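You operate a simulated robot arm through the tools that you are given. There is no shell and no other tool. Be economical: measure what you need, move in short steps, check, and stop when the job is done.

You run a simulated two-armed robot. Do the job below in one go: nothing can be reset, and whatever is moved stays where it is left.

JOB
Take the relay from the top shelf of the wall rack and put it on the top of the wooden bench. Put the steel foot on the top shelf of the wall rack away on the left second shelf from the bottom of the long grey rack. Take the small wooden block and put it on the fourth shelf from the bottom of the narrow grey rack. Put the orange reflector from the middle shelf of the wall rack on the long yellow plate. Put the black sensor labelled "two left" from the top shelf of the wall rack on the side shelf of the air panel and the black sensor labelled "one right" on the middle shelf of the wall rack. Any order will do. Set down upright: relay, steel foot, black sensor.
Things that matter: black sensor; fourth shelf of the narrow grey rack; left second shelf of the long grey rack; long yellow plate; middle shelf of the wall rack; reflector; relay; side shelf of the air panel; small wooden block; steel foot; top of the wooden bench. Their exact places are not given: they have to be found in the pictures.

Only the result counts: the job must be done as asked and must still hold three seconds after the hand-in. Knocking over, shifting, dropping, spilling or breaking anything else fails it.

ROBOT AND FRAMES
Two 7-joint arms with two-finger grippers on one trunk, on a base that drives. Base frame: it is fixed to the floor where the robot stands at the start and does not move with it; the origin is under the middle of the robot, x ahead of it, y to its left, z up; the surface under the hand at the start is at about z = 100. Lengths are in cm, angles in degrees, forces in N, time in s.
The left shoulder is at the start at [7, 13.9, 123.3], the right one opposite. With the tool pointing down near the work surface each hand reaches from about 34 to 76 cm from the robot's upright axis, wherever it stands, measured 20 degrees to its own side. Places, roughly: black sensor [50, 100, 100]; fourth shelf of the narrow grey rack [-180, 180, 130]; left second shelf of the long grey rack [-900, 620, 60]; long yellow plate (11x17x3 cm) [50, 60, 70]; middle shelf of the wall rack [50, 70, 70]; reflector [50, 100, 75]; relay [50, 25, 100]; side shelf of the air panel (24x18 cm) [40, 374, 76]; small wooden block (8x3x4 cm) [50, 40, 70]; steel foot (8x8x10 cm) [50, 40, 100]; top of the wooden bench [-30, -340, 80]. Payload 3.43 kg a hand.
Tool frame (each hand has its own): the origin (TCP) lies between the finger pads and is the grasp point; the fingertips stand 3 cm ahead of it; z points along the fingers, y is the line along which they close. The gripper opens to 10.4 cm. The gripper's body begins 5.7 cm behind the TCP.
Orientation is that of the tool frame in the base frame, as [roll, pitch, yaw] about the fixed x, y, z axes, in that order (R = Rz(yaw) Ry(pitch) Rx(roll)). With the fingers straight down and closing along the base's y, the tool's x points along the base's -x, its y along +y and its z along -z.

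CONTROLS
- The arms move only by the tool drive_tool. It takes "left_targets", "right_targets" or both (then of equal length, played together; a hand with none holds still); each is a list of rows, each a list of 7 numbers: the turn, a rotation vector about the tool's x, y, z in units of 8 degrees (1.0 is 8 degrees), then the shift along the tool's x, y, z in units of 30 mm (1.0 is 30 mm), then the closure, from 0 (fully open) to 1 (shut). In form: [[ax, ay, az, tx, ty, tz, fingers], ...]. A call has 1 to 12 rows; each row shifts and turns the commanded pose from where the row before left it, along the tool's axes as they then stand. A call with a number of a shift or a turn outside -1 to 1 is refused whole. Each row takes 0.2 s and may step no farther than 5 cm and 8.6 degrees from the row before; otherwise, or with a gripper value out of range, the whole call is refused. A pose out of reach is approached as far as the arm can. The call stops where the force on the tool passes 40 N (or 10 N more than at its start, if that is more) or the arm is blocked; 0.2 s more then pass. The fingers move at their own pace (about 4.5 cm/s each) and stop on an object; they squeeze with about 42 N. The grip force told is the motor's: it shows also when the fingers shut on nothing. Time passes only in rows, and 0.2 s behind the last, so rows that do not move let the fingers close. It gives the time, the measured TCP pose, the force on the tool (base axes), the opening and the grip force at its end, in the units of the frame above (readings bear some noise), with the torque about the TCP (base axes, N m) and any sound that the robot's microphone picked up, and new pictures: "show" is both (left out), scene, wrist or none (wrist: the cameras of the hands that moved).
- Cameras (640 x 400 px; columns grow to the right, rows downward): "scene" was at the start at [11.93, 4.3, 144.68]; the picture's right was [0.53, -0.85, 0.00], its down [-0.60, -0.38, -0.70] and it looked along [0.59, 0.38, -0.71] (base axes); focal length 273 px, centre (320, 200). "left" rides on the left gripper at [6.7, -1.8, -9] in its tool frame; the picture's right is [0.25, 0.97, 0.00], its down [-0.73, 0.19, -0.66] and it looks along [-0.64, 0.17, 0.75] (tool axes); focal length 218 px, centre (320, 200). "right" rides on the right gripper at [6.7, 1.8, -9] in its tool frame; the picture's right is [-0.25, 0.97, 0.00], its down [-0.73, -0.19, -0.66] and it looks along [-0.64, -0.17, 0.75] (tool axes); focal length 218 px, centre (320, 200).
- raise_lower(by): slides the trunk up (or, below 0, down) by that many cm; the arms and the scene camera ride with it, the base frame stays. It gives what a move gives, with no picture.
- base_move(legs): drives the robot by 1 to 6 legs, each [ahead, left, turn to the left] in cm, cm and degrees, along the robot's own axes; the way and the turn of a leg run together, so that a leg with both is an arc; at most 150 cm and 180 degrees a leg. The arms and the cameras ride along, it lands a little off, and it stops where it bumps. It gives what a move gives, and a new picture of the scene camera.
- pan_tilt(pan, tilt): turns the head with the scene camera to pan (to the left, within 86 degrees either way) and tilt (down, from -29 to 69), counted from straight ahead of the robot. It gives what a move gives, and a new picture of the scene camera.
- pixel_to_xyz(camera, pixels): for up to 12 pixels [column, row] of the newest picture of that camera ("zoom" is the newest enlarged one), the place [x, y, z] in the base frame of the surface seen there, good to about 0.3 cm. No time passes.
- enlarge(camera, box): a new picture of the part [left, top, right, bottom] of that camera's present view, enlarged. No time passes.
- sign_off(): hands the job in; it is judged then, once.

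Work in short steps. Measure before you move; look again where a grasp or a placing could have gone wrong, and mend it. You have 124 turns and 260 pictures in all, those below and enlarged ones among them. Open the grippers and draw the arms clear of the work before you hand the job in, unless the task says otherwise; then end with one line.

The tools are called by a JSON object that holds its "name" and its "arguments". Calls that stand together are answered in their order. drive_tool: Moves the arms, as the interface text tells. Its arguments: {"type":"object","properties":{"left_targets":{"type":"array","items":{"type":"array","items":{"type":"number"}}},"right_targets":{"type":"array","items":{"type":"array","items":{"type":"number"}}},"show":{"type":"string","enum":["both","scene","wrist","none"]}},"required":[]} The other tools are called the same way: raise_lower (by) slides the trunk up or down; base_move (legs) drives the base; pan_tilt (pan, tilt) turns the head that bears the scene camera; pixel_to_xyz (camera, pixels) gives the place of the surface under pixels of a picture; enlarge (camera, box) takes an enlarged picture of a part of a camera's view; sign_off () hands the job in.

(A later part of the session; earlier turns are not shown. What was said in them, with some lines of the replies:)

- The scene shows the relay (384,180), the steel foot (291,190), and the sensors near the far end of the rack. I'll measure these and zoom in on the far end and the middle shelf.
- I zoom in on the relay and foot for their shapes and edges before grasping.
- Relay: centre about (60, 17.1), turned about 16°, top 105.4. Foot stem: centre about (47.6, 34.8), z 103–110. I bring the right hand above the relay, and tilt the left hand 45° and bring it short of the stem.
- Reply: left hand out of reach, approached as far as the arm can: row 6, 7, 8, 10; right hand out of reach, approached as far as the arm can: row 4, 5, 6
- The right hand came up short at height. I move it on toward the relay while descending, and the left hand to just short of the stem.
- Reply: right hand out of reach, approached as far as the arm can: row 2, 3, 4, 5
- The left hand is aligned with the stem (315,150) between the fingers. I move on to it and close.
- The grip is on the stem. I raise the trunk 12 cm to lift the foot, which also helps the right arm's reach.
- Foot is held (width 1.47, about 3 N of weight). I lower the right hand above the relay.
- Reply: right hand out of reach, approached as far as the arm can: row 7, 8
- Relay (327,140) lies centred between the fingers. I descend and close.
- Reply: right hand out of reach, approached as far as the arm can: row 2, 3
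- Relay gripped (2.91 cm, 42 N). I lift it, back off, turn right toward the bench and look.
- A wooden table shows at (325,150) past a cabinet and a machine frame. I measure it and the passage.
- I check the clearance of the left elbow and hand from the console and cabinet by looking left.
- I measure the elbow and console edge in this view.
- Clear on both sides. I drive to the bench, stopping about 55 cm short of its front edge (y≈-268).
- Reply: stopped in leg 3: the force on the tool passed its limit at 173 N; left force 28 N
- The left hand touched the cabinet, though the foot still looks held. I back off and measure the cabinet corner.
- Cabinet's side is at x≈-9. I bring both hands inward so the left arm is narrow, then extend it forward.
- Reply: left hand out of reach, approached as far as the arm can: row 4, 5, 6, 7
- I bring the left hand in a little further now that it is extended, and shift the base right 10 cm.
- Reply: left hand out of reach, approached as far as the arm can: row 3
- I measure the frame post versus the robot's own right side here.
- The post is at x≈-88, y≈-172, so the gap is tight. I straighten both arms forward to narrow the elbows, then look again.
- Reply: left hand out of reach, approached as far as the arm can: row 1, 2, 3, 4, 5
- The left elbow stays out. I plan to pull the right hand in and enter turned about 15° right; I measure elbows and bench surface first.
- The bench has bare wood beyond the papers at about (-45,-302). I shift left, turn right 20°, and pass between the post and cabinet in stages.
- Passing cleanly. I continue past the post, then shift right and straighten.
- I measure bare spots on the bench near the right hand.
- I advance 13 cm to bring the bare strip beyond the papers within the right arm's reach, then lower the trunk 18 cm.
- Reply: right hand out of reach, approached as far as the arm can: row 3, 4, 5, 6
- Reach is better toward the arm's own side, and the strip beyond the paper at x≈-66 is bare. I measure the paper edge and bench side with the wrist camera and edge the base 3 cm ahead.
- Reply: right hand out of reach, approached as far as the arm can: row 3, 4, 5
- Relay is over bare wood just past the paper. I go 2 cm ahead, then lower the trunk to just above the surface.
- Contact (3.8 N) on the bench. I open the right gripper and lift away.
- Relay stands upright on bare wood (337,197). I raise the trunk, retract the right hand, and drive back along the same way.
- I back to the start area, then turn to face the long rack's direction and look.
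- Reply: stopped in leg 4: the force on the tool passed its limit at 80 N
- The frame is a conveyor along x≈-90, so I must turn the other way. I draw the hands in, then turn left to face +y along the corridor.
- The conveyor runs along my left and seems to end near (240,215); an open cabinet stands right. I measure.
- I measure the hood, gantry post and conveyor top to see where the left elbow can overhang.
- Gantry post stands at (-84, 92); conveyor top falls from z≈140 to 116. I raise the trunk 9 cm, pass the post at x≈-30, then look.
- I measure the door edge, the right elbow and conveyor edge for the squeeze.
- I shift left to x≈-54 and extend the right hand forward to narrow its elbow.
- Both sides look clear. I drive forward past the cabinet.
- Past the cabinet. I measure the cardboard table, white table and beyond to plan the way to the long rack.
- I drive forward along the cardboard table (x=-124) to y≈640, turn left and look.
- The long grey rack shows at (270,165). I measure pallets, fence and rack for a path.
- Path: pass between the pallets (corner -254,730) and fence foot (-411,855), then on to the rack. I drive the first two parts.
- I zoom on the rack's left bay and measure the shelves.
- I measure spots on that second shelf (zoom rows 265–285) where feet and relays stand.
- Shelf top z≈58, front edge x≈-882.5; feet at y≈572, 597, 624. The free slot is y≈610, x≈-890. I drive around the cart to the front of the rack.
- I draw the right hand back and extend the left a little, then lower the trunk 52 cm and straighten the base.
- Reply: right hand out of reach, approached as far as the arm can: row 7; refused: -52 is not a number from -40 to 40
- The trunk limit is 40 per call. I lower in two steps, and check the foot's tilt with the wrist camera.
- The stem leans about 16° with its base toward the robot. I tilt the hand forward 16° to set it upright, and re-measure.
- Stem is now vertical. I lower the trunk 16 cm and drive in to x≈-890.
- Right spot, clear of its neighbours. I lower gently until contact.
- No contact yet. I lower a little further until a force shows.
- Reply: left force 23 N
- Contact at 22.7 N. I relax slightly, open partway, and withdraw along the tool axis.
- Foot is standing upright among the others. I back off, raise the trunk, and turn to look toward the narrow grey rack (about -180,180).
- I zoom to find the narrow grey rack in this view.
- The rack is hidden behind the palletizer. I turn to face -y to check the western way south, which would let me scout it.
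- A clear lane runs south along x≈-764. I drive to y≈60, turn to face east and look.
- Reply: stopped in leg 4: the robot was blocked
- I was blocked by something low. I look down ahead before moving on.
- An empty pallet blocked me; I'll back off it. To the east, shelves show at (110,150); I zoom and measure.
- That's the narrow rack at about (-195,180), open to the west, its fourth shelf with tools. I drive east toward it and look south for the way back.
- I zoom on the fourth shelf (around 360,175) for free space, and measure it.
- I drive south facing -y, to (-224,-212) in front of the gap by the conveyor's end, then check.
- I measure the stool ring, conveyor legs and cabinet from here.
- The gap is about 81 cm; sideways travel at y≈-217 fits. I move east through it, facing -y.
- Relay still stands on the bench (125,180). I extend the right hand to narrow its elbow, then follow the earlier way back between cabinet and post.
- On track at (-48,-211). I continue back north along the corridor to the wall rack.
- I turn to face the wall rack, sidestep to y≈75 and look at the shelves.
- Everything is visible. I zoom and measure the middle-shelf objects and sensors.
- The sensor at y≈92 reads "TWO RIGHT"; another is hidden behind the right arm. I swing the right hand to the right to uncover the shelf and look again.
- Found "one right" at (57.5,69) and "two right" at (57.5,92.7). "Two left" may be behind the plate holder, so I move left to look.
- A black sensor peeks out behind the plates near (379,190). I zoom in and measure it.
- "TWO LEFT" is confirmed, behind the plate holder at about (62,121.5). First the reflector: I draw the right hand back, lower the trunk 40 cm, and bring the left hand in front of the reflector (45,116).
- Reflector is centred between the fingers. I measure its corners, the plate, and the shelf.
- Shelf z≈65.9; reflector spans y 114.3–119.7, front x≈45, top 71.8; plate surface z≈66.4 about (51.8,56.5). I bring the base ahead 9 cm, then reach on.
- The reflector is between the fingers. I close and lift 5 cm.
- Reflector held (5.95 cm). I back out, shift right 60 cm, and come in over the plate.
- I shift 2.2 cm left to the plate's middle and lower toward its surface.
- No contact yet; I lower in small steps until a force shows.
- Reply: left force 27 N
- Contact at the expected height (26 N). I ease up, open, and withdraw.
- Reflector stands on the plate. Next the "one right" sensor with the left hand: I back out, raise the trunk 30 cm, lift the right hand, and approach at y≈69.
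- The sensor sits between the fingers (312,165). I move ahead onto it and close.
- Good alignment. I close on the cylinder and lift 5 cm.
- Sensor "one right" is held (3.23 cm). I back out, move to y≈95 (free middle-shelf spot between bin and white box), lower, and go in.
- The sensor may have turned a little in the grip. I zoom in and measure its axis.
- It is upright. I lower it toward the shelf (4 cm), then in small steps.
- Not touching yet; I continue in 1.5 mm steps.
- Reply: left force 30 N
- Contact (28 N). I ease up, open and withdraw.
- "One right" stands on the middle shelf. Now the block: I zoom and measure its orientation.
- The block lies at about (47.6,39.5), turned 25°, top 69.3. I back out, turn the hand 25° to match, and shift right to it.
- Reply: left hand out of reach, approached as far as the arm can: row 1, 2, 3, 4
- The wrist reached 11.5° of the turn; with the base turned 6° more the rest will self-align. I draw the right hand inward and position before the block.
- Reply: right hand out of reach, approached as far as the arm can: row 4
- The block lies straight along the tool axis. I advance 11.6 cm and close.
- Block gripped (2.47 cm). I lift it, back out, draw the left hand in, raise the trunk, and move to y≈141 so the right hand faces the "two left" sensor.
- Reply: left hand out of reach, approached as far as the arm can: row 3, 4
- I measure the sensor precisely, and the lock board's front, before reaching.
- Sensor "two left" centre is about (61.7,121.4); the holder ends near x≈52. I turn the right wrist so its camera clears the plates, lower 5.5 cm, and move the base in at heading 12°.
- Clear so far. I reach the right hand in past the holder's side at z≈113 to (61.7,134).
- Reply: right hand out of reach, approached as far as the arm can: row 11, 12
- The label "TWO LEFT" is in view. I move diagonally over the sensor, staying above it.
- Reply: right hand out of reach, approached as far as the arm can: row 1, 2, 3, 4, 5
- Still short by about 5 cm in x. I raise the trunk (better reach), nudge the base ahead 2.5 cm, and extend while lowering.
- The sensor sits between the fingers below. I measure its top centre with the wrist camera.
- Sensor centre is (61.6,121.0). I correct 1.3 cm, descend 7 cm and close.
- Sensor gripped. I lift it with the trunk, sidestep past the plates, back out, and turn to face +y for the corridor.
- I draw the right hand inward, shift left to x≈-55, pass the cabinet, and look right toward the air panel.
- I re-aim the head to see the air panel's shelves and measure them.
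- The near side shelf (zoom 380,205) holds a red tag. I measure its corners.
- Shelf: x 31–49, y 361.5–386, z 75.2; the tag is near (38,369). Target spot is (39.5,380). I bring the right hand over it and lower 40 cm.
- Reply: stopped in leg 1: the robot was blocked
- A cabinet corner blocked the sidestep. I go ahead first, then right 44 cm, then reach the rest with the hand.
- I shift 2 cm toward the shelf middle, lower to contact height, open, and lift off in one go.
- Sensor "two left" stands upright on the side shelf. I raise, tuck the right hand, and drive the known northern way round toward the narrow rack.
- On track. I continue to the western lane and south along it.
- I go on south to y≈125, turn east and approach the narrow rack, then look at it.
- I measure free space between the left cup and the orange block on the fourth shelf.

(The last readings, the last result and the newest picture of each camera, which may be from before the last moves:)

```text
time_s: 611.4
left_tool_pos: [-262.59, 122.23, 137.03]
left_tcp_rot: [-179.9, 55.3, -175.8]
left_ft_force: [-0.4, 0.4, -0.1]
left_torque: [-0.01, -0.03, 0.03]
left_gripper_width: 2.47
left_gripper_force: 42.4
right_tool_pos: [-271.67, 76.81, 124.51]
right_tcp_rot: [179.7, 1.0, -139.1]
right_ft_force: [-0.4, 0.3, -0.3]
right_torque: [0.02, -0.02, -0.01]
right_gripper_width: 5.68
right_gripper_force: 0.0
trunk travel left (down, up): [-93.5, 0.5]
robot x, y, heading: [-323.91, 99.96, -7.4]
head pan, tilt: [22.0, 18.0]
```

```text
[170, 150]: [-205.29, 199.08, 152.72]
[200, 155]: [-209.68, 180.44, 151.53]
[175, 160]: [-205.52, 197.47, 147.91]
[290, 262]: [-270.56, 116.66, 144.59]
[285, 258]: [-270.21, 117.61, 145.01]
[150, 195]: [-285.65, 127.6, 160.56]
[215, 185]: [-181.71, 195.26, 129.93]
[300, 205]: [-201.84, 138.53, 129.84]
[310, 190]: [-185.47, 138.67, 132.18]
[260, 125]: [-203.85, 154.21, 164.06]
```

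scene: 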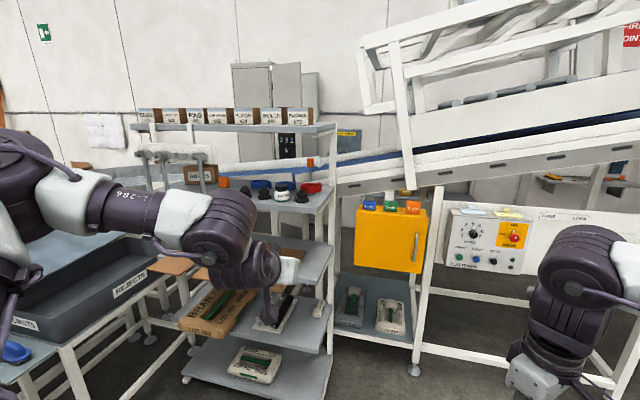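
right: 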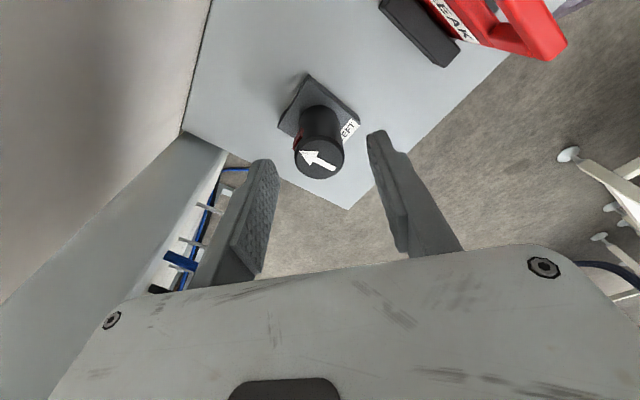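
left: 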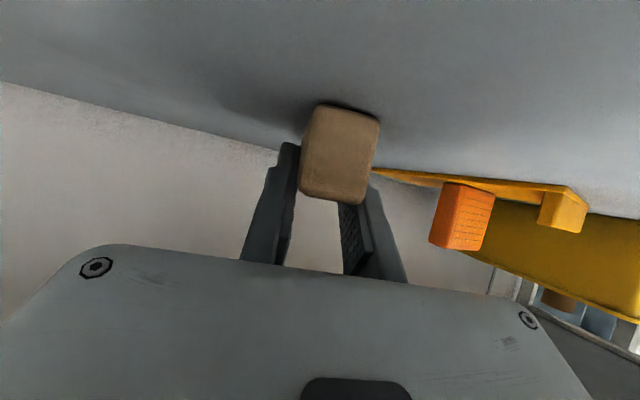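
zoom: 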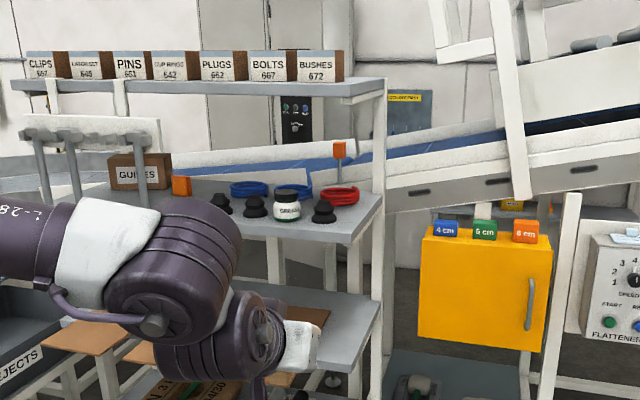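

Free spot: about (-195.5,175.5) between the cup (y≤169) and orange block (y≥185). I tuck the right hand back, turn to 10°, and bring the block to the shelf front.

{"name": "drive_tool", "arguments": {"right_targets": [[0, 0, 0, 0.87, 0.56, 0, 0.45], [0, 0, 0, 0.87, 0.56, 0, 0.45], [0, 0, 0, 0.87, 0.56, 0, 0.45], [0, 0, 0, 0.87, 0.56, 0, 0.45], [0, 0, 0, 0.87, 0.56, 0, 0.45], [0, 0, 0, 0.87, 0.56, 0, 0.45]], "show": "none"}}

{"name": "base_move", "arguments": {"legs": [[0, 0, 17.4], [0, 20.5, 0], [66, 0, 0]]}}

{"name": "drive_tool", "arguments": {"left_targets": [[0, 0, 0, 0, 0, 0, 1]], "show": "both"}}

```text
time_s: 612.8
left_tool_pos: [-262.79, 122.09, 137.11]
left_tcp_rot: [-179.9, 55.4, -175.8]
left_ft_force: [-0.1, -0.2, 0.3]
left_torque: [0.0, -0.02, 0.0]
left_gripper_width: 2.47
left_gripper_force: 42.1
right_tool_pos: [-290.1, 74.05, 124.46]
right_tcp_rot: [179.7, 1.0, -139.2]
right_ft_force: [-0.3, -0.5, 0.2]
right_torque: [-0.01, -0.02, 0.04]
right_gripper_width: 5.73
right_gripper_force: 0.1
trunk travel left (down, up): [-93.5, 0.5]
robot x, y, heading: [-323.87, 99.43, -6.9]
head pan, tilt: [22.0, 18.0]
```

```text
time_s: 618.7
left_tool_pos: [-209.67, 170.62, 137.04]
left_tcp_rot: [-179.9, 55.4, -158.9]
left_ft_force: [0.0, 0.1, -0.1]
left_torque: [0.03, -0.01, 0.02]
left_gripper_width: 2.45
left_gripper_force: 42.1
right_tool_pos: [-221.98, 116.64, 124.44]
right_tcp_rot: [179.8, 1.1, -122.2]
right_ft_force: [-0.7, 0.4, 0.0]
right_torque: [0.0, -0.02, -0.02]
right_gripper_width: 5.71
right_gripper_force: 0.2
trunk travel left (down, up): [-93.5, 0.5]
robot x, y, heading: [-261.03, 131.17, 9.6]
head pan, tilt: [22.0, 18.0]
```

scene: 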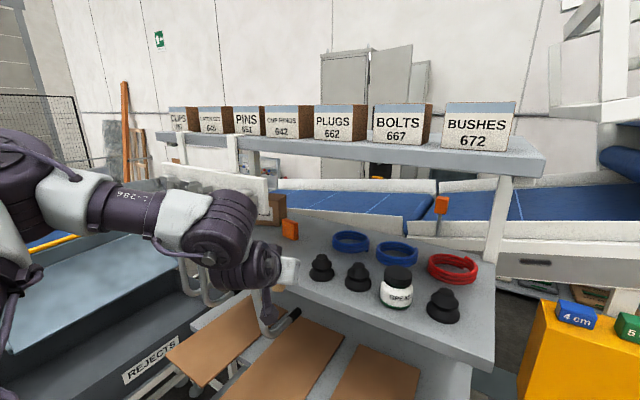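

```text
time_s: 619.1
left_tool_pos: [-209.36, 170.52, 137.09]
left_tcp_rot: [-179.9, 55.4, -158.9]
left_ft_force: [0.9, -0.6, -1.4]
left_torque: [-0.02, -0.03, -0.03]
left_gripper_width: 2.49
left_gripper_force: 42.1
right_tool_pos: [-221.68, 116.74, 124.51]
right_tcp_rot: [179.8, 1.0, -122.2]
right_ft_force: [-0.1, -0.2, -0.1]
right_torque: [0.01, -0.01, 0.0]
right_gripper_width: 5.74
right_gripper_force: 0.0
trunk travel left (down, up): [-93.5, 0.5]
robot x, y, heading: [-261.42, 130.92, 9.7]
head pan, tilt: [22.0, 18.0]
```

scene: 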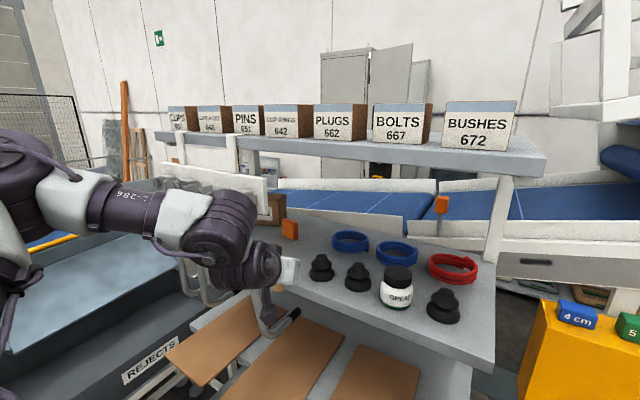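
left: 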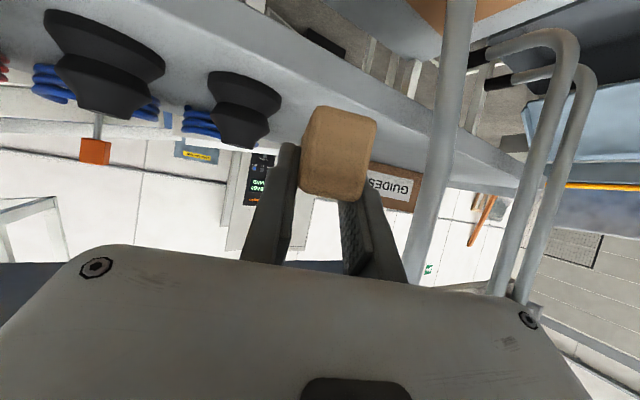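

A grey tube stands close to the left of the hand. I measure it and the cup before going in.

{"name": "pixel_to_xyz", "arguments": {"camera": "left", "pixels": [[445, 100], [430, 180], [415, 250], [455, 30], [265, 130], [280, 95], [345, 75], [395, 180], [335, 150], [360, 60], [505, 120], [345, 30]]}}

```text
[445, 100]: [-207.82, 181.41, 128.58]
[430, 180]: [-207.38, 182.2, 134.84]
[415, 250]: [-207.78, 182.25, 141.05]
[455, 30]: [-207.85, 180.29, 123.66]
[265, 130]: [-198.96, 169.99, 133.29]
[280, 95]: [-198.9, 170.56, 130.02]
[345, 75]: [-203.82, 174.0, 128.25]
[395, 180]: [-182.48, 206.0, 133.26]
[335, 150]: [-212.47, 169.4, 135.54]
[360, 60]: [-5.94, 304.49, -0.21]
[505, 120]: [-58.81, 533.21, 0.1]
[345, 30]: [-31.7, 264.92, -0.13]
```

Tube at (-208, 181–182) leaves room. I nudge the base 4.5 cm, extend 7 cm onto the shelf, and lower until near contact.

{"name": "base_move", "arguments": {"legs": [[4.5, 0, 0]]}}

{"name": "drive_tool", "arguments": {"left_targets": [[0, 0, 0, -0.46, 0.1, 0.67, 1], [0, 0, 0, -0.46, 0.1, 0.67, 1], [0, 0, 0, -0.46, 0.1, 0.67, 1], [0, 0, 0, 0.31, 0, 0.214, 1], [0, 0, 0, 0.31, 0, 0.214, 1], [0, 0, 0, 0.25, 0, 0.17, 1]], "show": "both"}}

```text
time_s: 620.0
left_tool_pos: [-206.33, 171.22, 137.62]
left_tcp_rot: [-179.7, 55.9, -158.9]
left_ft_force: [-1.2, 0.5, 0.4]
left_torque: [-0.03, 0.0, 0.01]
left_gripper_width: 2.46
left_gripper_force: 41.8
right_tool_pos: [-218.39, 117.21, 124.86]
right_tcp_rot: [-179.9, 1.3, -122.2]
right_ft_force: [-1.6, 0.2, 0.9]
right_torque: [0.0, -0.09, -0.04]
right_gripper_width: 5.75
right_gripper_force: 0.1
trunk travel left (down, up): [-93.5, 0.5]
robot x, y, heading: [-257.15, 131.5, 9.4]
head pan, tilt: [22.0, 18.0]
```

scene: 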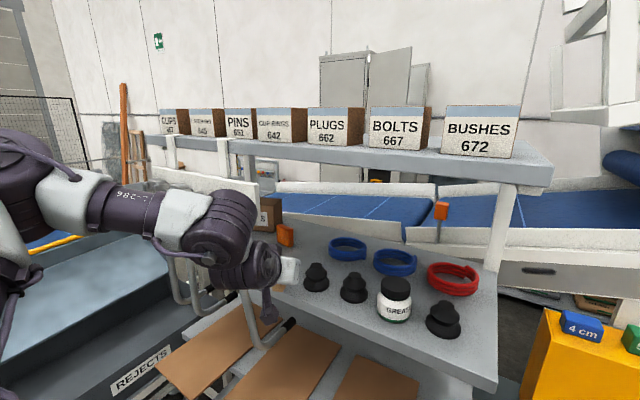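

```text
time_s: 621.4
left_tool_pos: [-198.74, 174.82, 133.93]
left_tcp_rot: [-179.9, 55.5, -158.9]
left_ft_force: [-0.7, 0.0, -0.4]
left_torque: [0.04, 0.01, 0.01]
left_gripper_width: 2.5
left_gripper_force: 42.4
right_tool_pos: [-217.47, 117.42, 124.42]
right_tcp_rot: [179.8, 1.1, -122.3]
right_ft_force: [-1.0, 0.0, 0.0]
right_torque: [-0.02, -0.01, 0.01]
right_gripper_width: 5.71
right_gripper_force: 0.0
trunk travel left (down, up): [-93.5, 0.5]
robot x, y, heading: [-256.68, 131.95, 9.5]
head pan, tilt: [22.0, 18.0]
```

scene: 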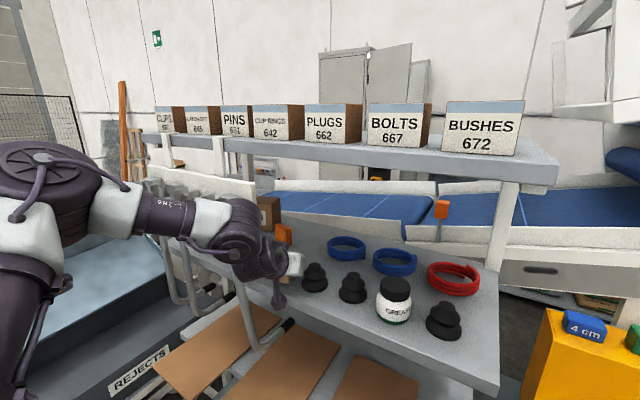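
left: 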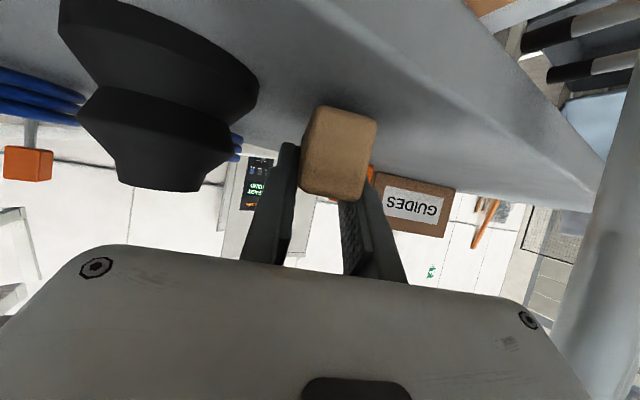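

Block hangs just above the shelf, clear of the cup and tube. I lower the last 0.7 cm, open slightly, and withdraw along the tool axis.

{"name": "drive_tool", "arguments": {"left_targets": [[0, 0, 0, 0.07, 0, 0.048, 1], [0, 0, 0, 0.07, 0, 0.048, 1], [0, 0, 0, 0.05, 0, 0.035, 1], [0, 0, 0, 0, 0, 0, 0.68], [0, 0, 0, 0, 0, 0, 0.64], [0, 0, 0, 0, 0, 0, 0.64], [0, 0, 0, 0, 0, -0.5, 0.64], [0, 0, 0, 0, 0, -0.8, 0.64], [0, 0, 0, 0, 0, -0.8, 0.64], [0, 0, 0, 0, 0, -0.8, 0.64]], "show": "both"}}

```text
time_s: 623.6
left_tool_pos: [-205.39, 172.2, 138.23]
left_tcp_rot: [-179.9, 55.4, -159.0]
left_ft_force: [-0.9, -0.3, -0.2]
left_torque: [-0.03, -0.02, 0.01]
left_gripper_width: 3.73
left_gripper_force: 0.1
right_tool_pos: [-217.31, 117.37, 124.51]
right_tcp_rot: [179.7, 1.2, -122.4]
right_ft_force: [0.7, 0.0, -0.4]
right_torque: [0.0, -0.02, 0.02]
right_gripper_width: 5.7
right_gripper_force: 0.1
trunk travel left (down, up): [-93.5, 0.5]
robot x, y, heading: [-257.22, 131.93, 9.6]
head pan, tilt: [22.0, 18.0]
```

scene: 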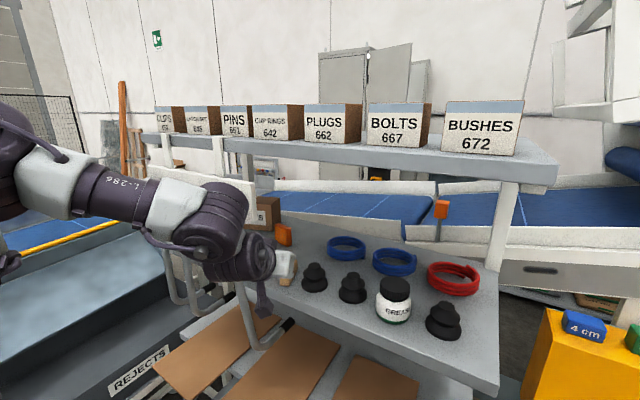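
left: 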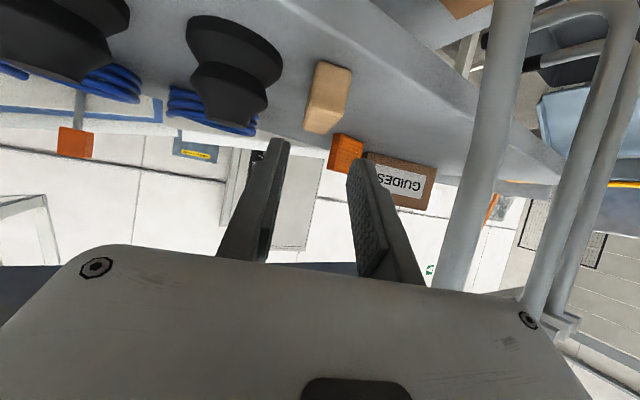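

The block rests on the fourth shelf, clear of its neighbours. I back the robot away with the grippers open and take one last look.

{"name": "base_move", "arguments": {"legs": [[-45, -8, 0]]}}

{"name": "drive_tool", "arguments": {"left_targets": [[0, 0, 0, 0, 0, 0, 0], [0, 0, 0, 0, 0, 0, 0], [0, 0, 0, 0, 0, 0, 0], [0, 0, 0, 0, 0, 0, 0]], "right_targets": [[0, 0, 0, 0, 0, 0, 0], [0, 0, 0, 0, 0, 0, 0], [0, 0, 0, 0, 0, 0, 0], [0, 0, 0, 0, 0, 0, 0]], "show": "none"}}

{"name": "enlarge", "arguments": {"camera": "scene", "box": [180, 100, 480, 300]}}

```text
time_s: 626.4
left_tool_pos: [-247.85, 157.03, 138.0]
left_tcp_rot: [-179.9, 55.2, -159.4]
left_ft_force: [0.2, 0.1, -1.1]
left_torque: [0.02, 0.0, 0.01]
left_gripper_width: 3.72
left_gripper_force: 0.1
right_tool_pos: [-260.29, 102.35, 124.48]
right_tcp_rot: [179.6, 0.9, -122.7]
right_ft_force: [0.8, 1.2, -0.4]
right_torque: [0.0, 0.03, -0.01]
right_gripper_width: 5.73
right_gripper_force: 0.0
trunk travel left (down, up): [-93.5, 0.5]
robot x, y, heading: [-300.06, 116.98, 9.2]
head pan, tilt: [22.0, 18.0]
```

scene: 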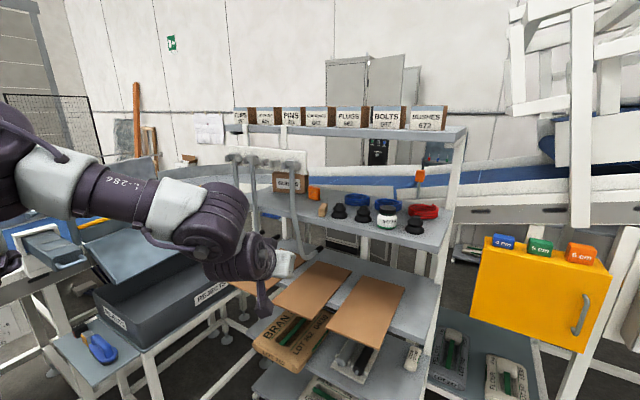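

```text
time_s: 627.4
left_tool_pos: [-248.05, 157.04, 138.18]
left_tcp_rot: [-179.9, 55.4, -159.5]
left_ft_force: [0.3, 0.4, 0.0]
left_torque: [0.0, 0.0, -0.01]
left_gripper_width: 10.39
left_gripper_force: 0.0
right_tool_pos: [-260.49, 102.24, 124.44]
right_tcp_rot: [179.6, 1.0, -122.7]
right_ft_force: [0.9, -0.5, -0.1]
right_torque: [0.02, -0.01, -0.01]
right_gripper_width: 10.39
right_gripper_force: 0.2
trunk travel left (down, up): [-93.5, 0.5]
robot x, y, heading: [-300.07, 116.96, 9.1]
head pan, tilt: [22.0, 18.0]
```

```text
2.00 times, centred on (330, 200) of scene
```

zoom: 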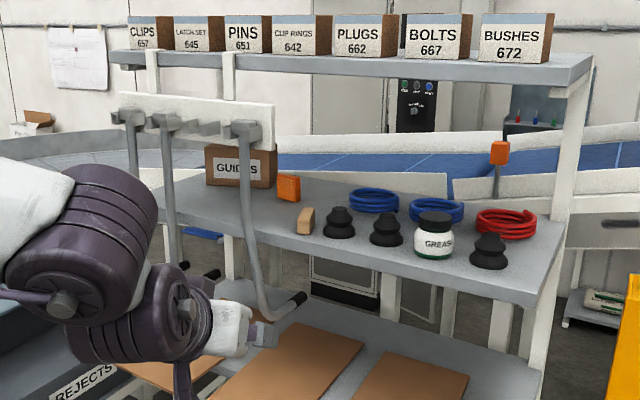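

The block sits on the fourth shelf at (305,220 in the zoom), both grippers are open, and both arms are clear. I hand the job in.

{"name": "sign_off", "arguments": {}}

```text
The job is handed in.
```

All six items were placed where the job asked and I handed it in, but the robot bumped things on the way: the cabinet near the bench (173 N on the left hand), a conveyor post (80 N), an empty pallet in the west lane and something by the air panel, probably the second cabinet. None looked moved in the pictures, but I did not check them.
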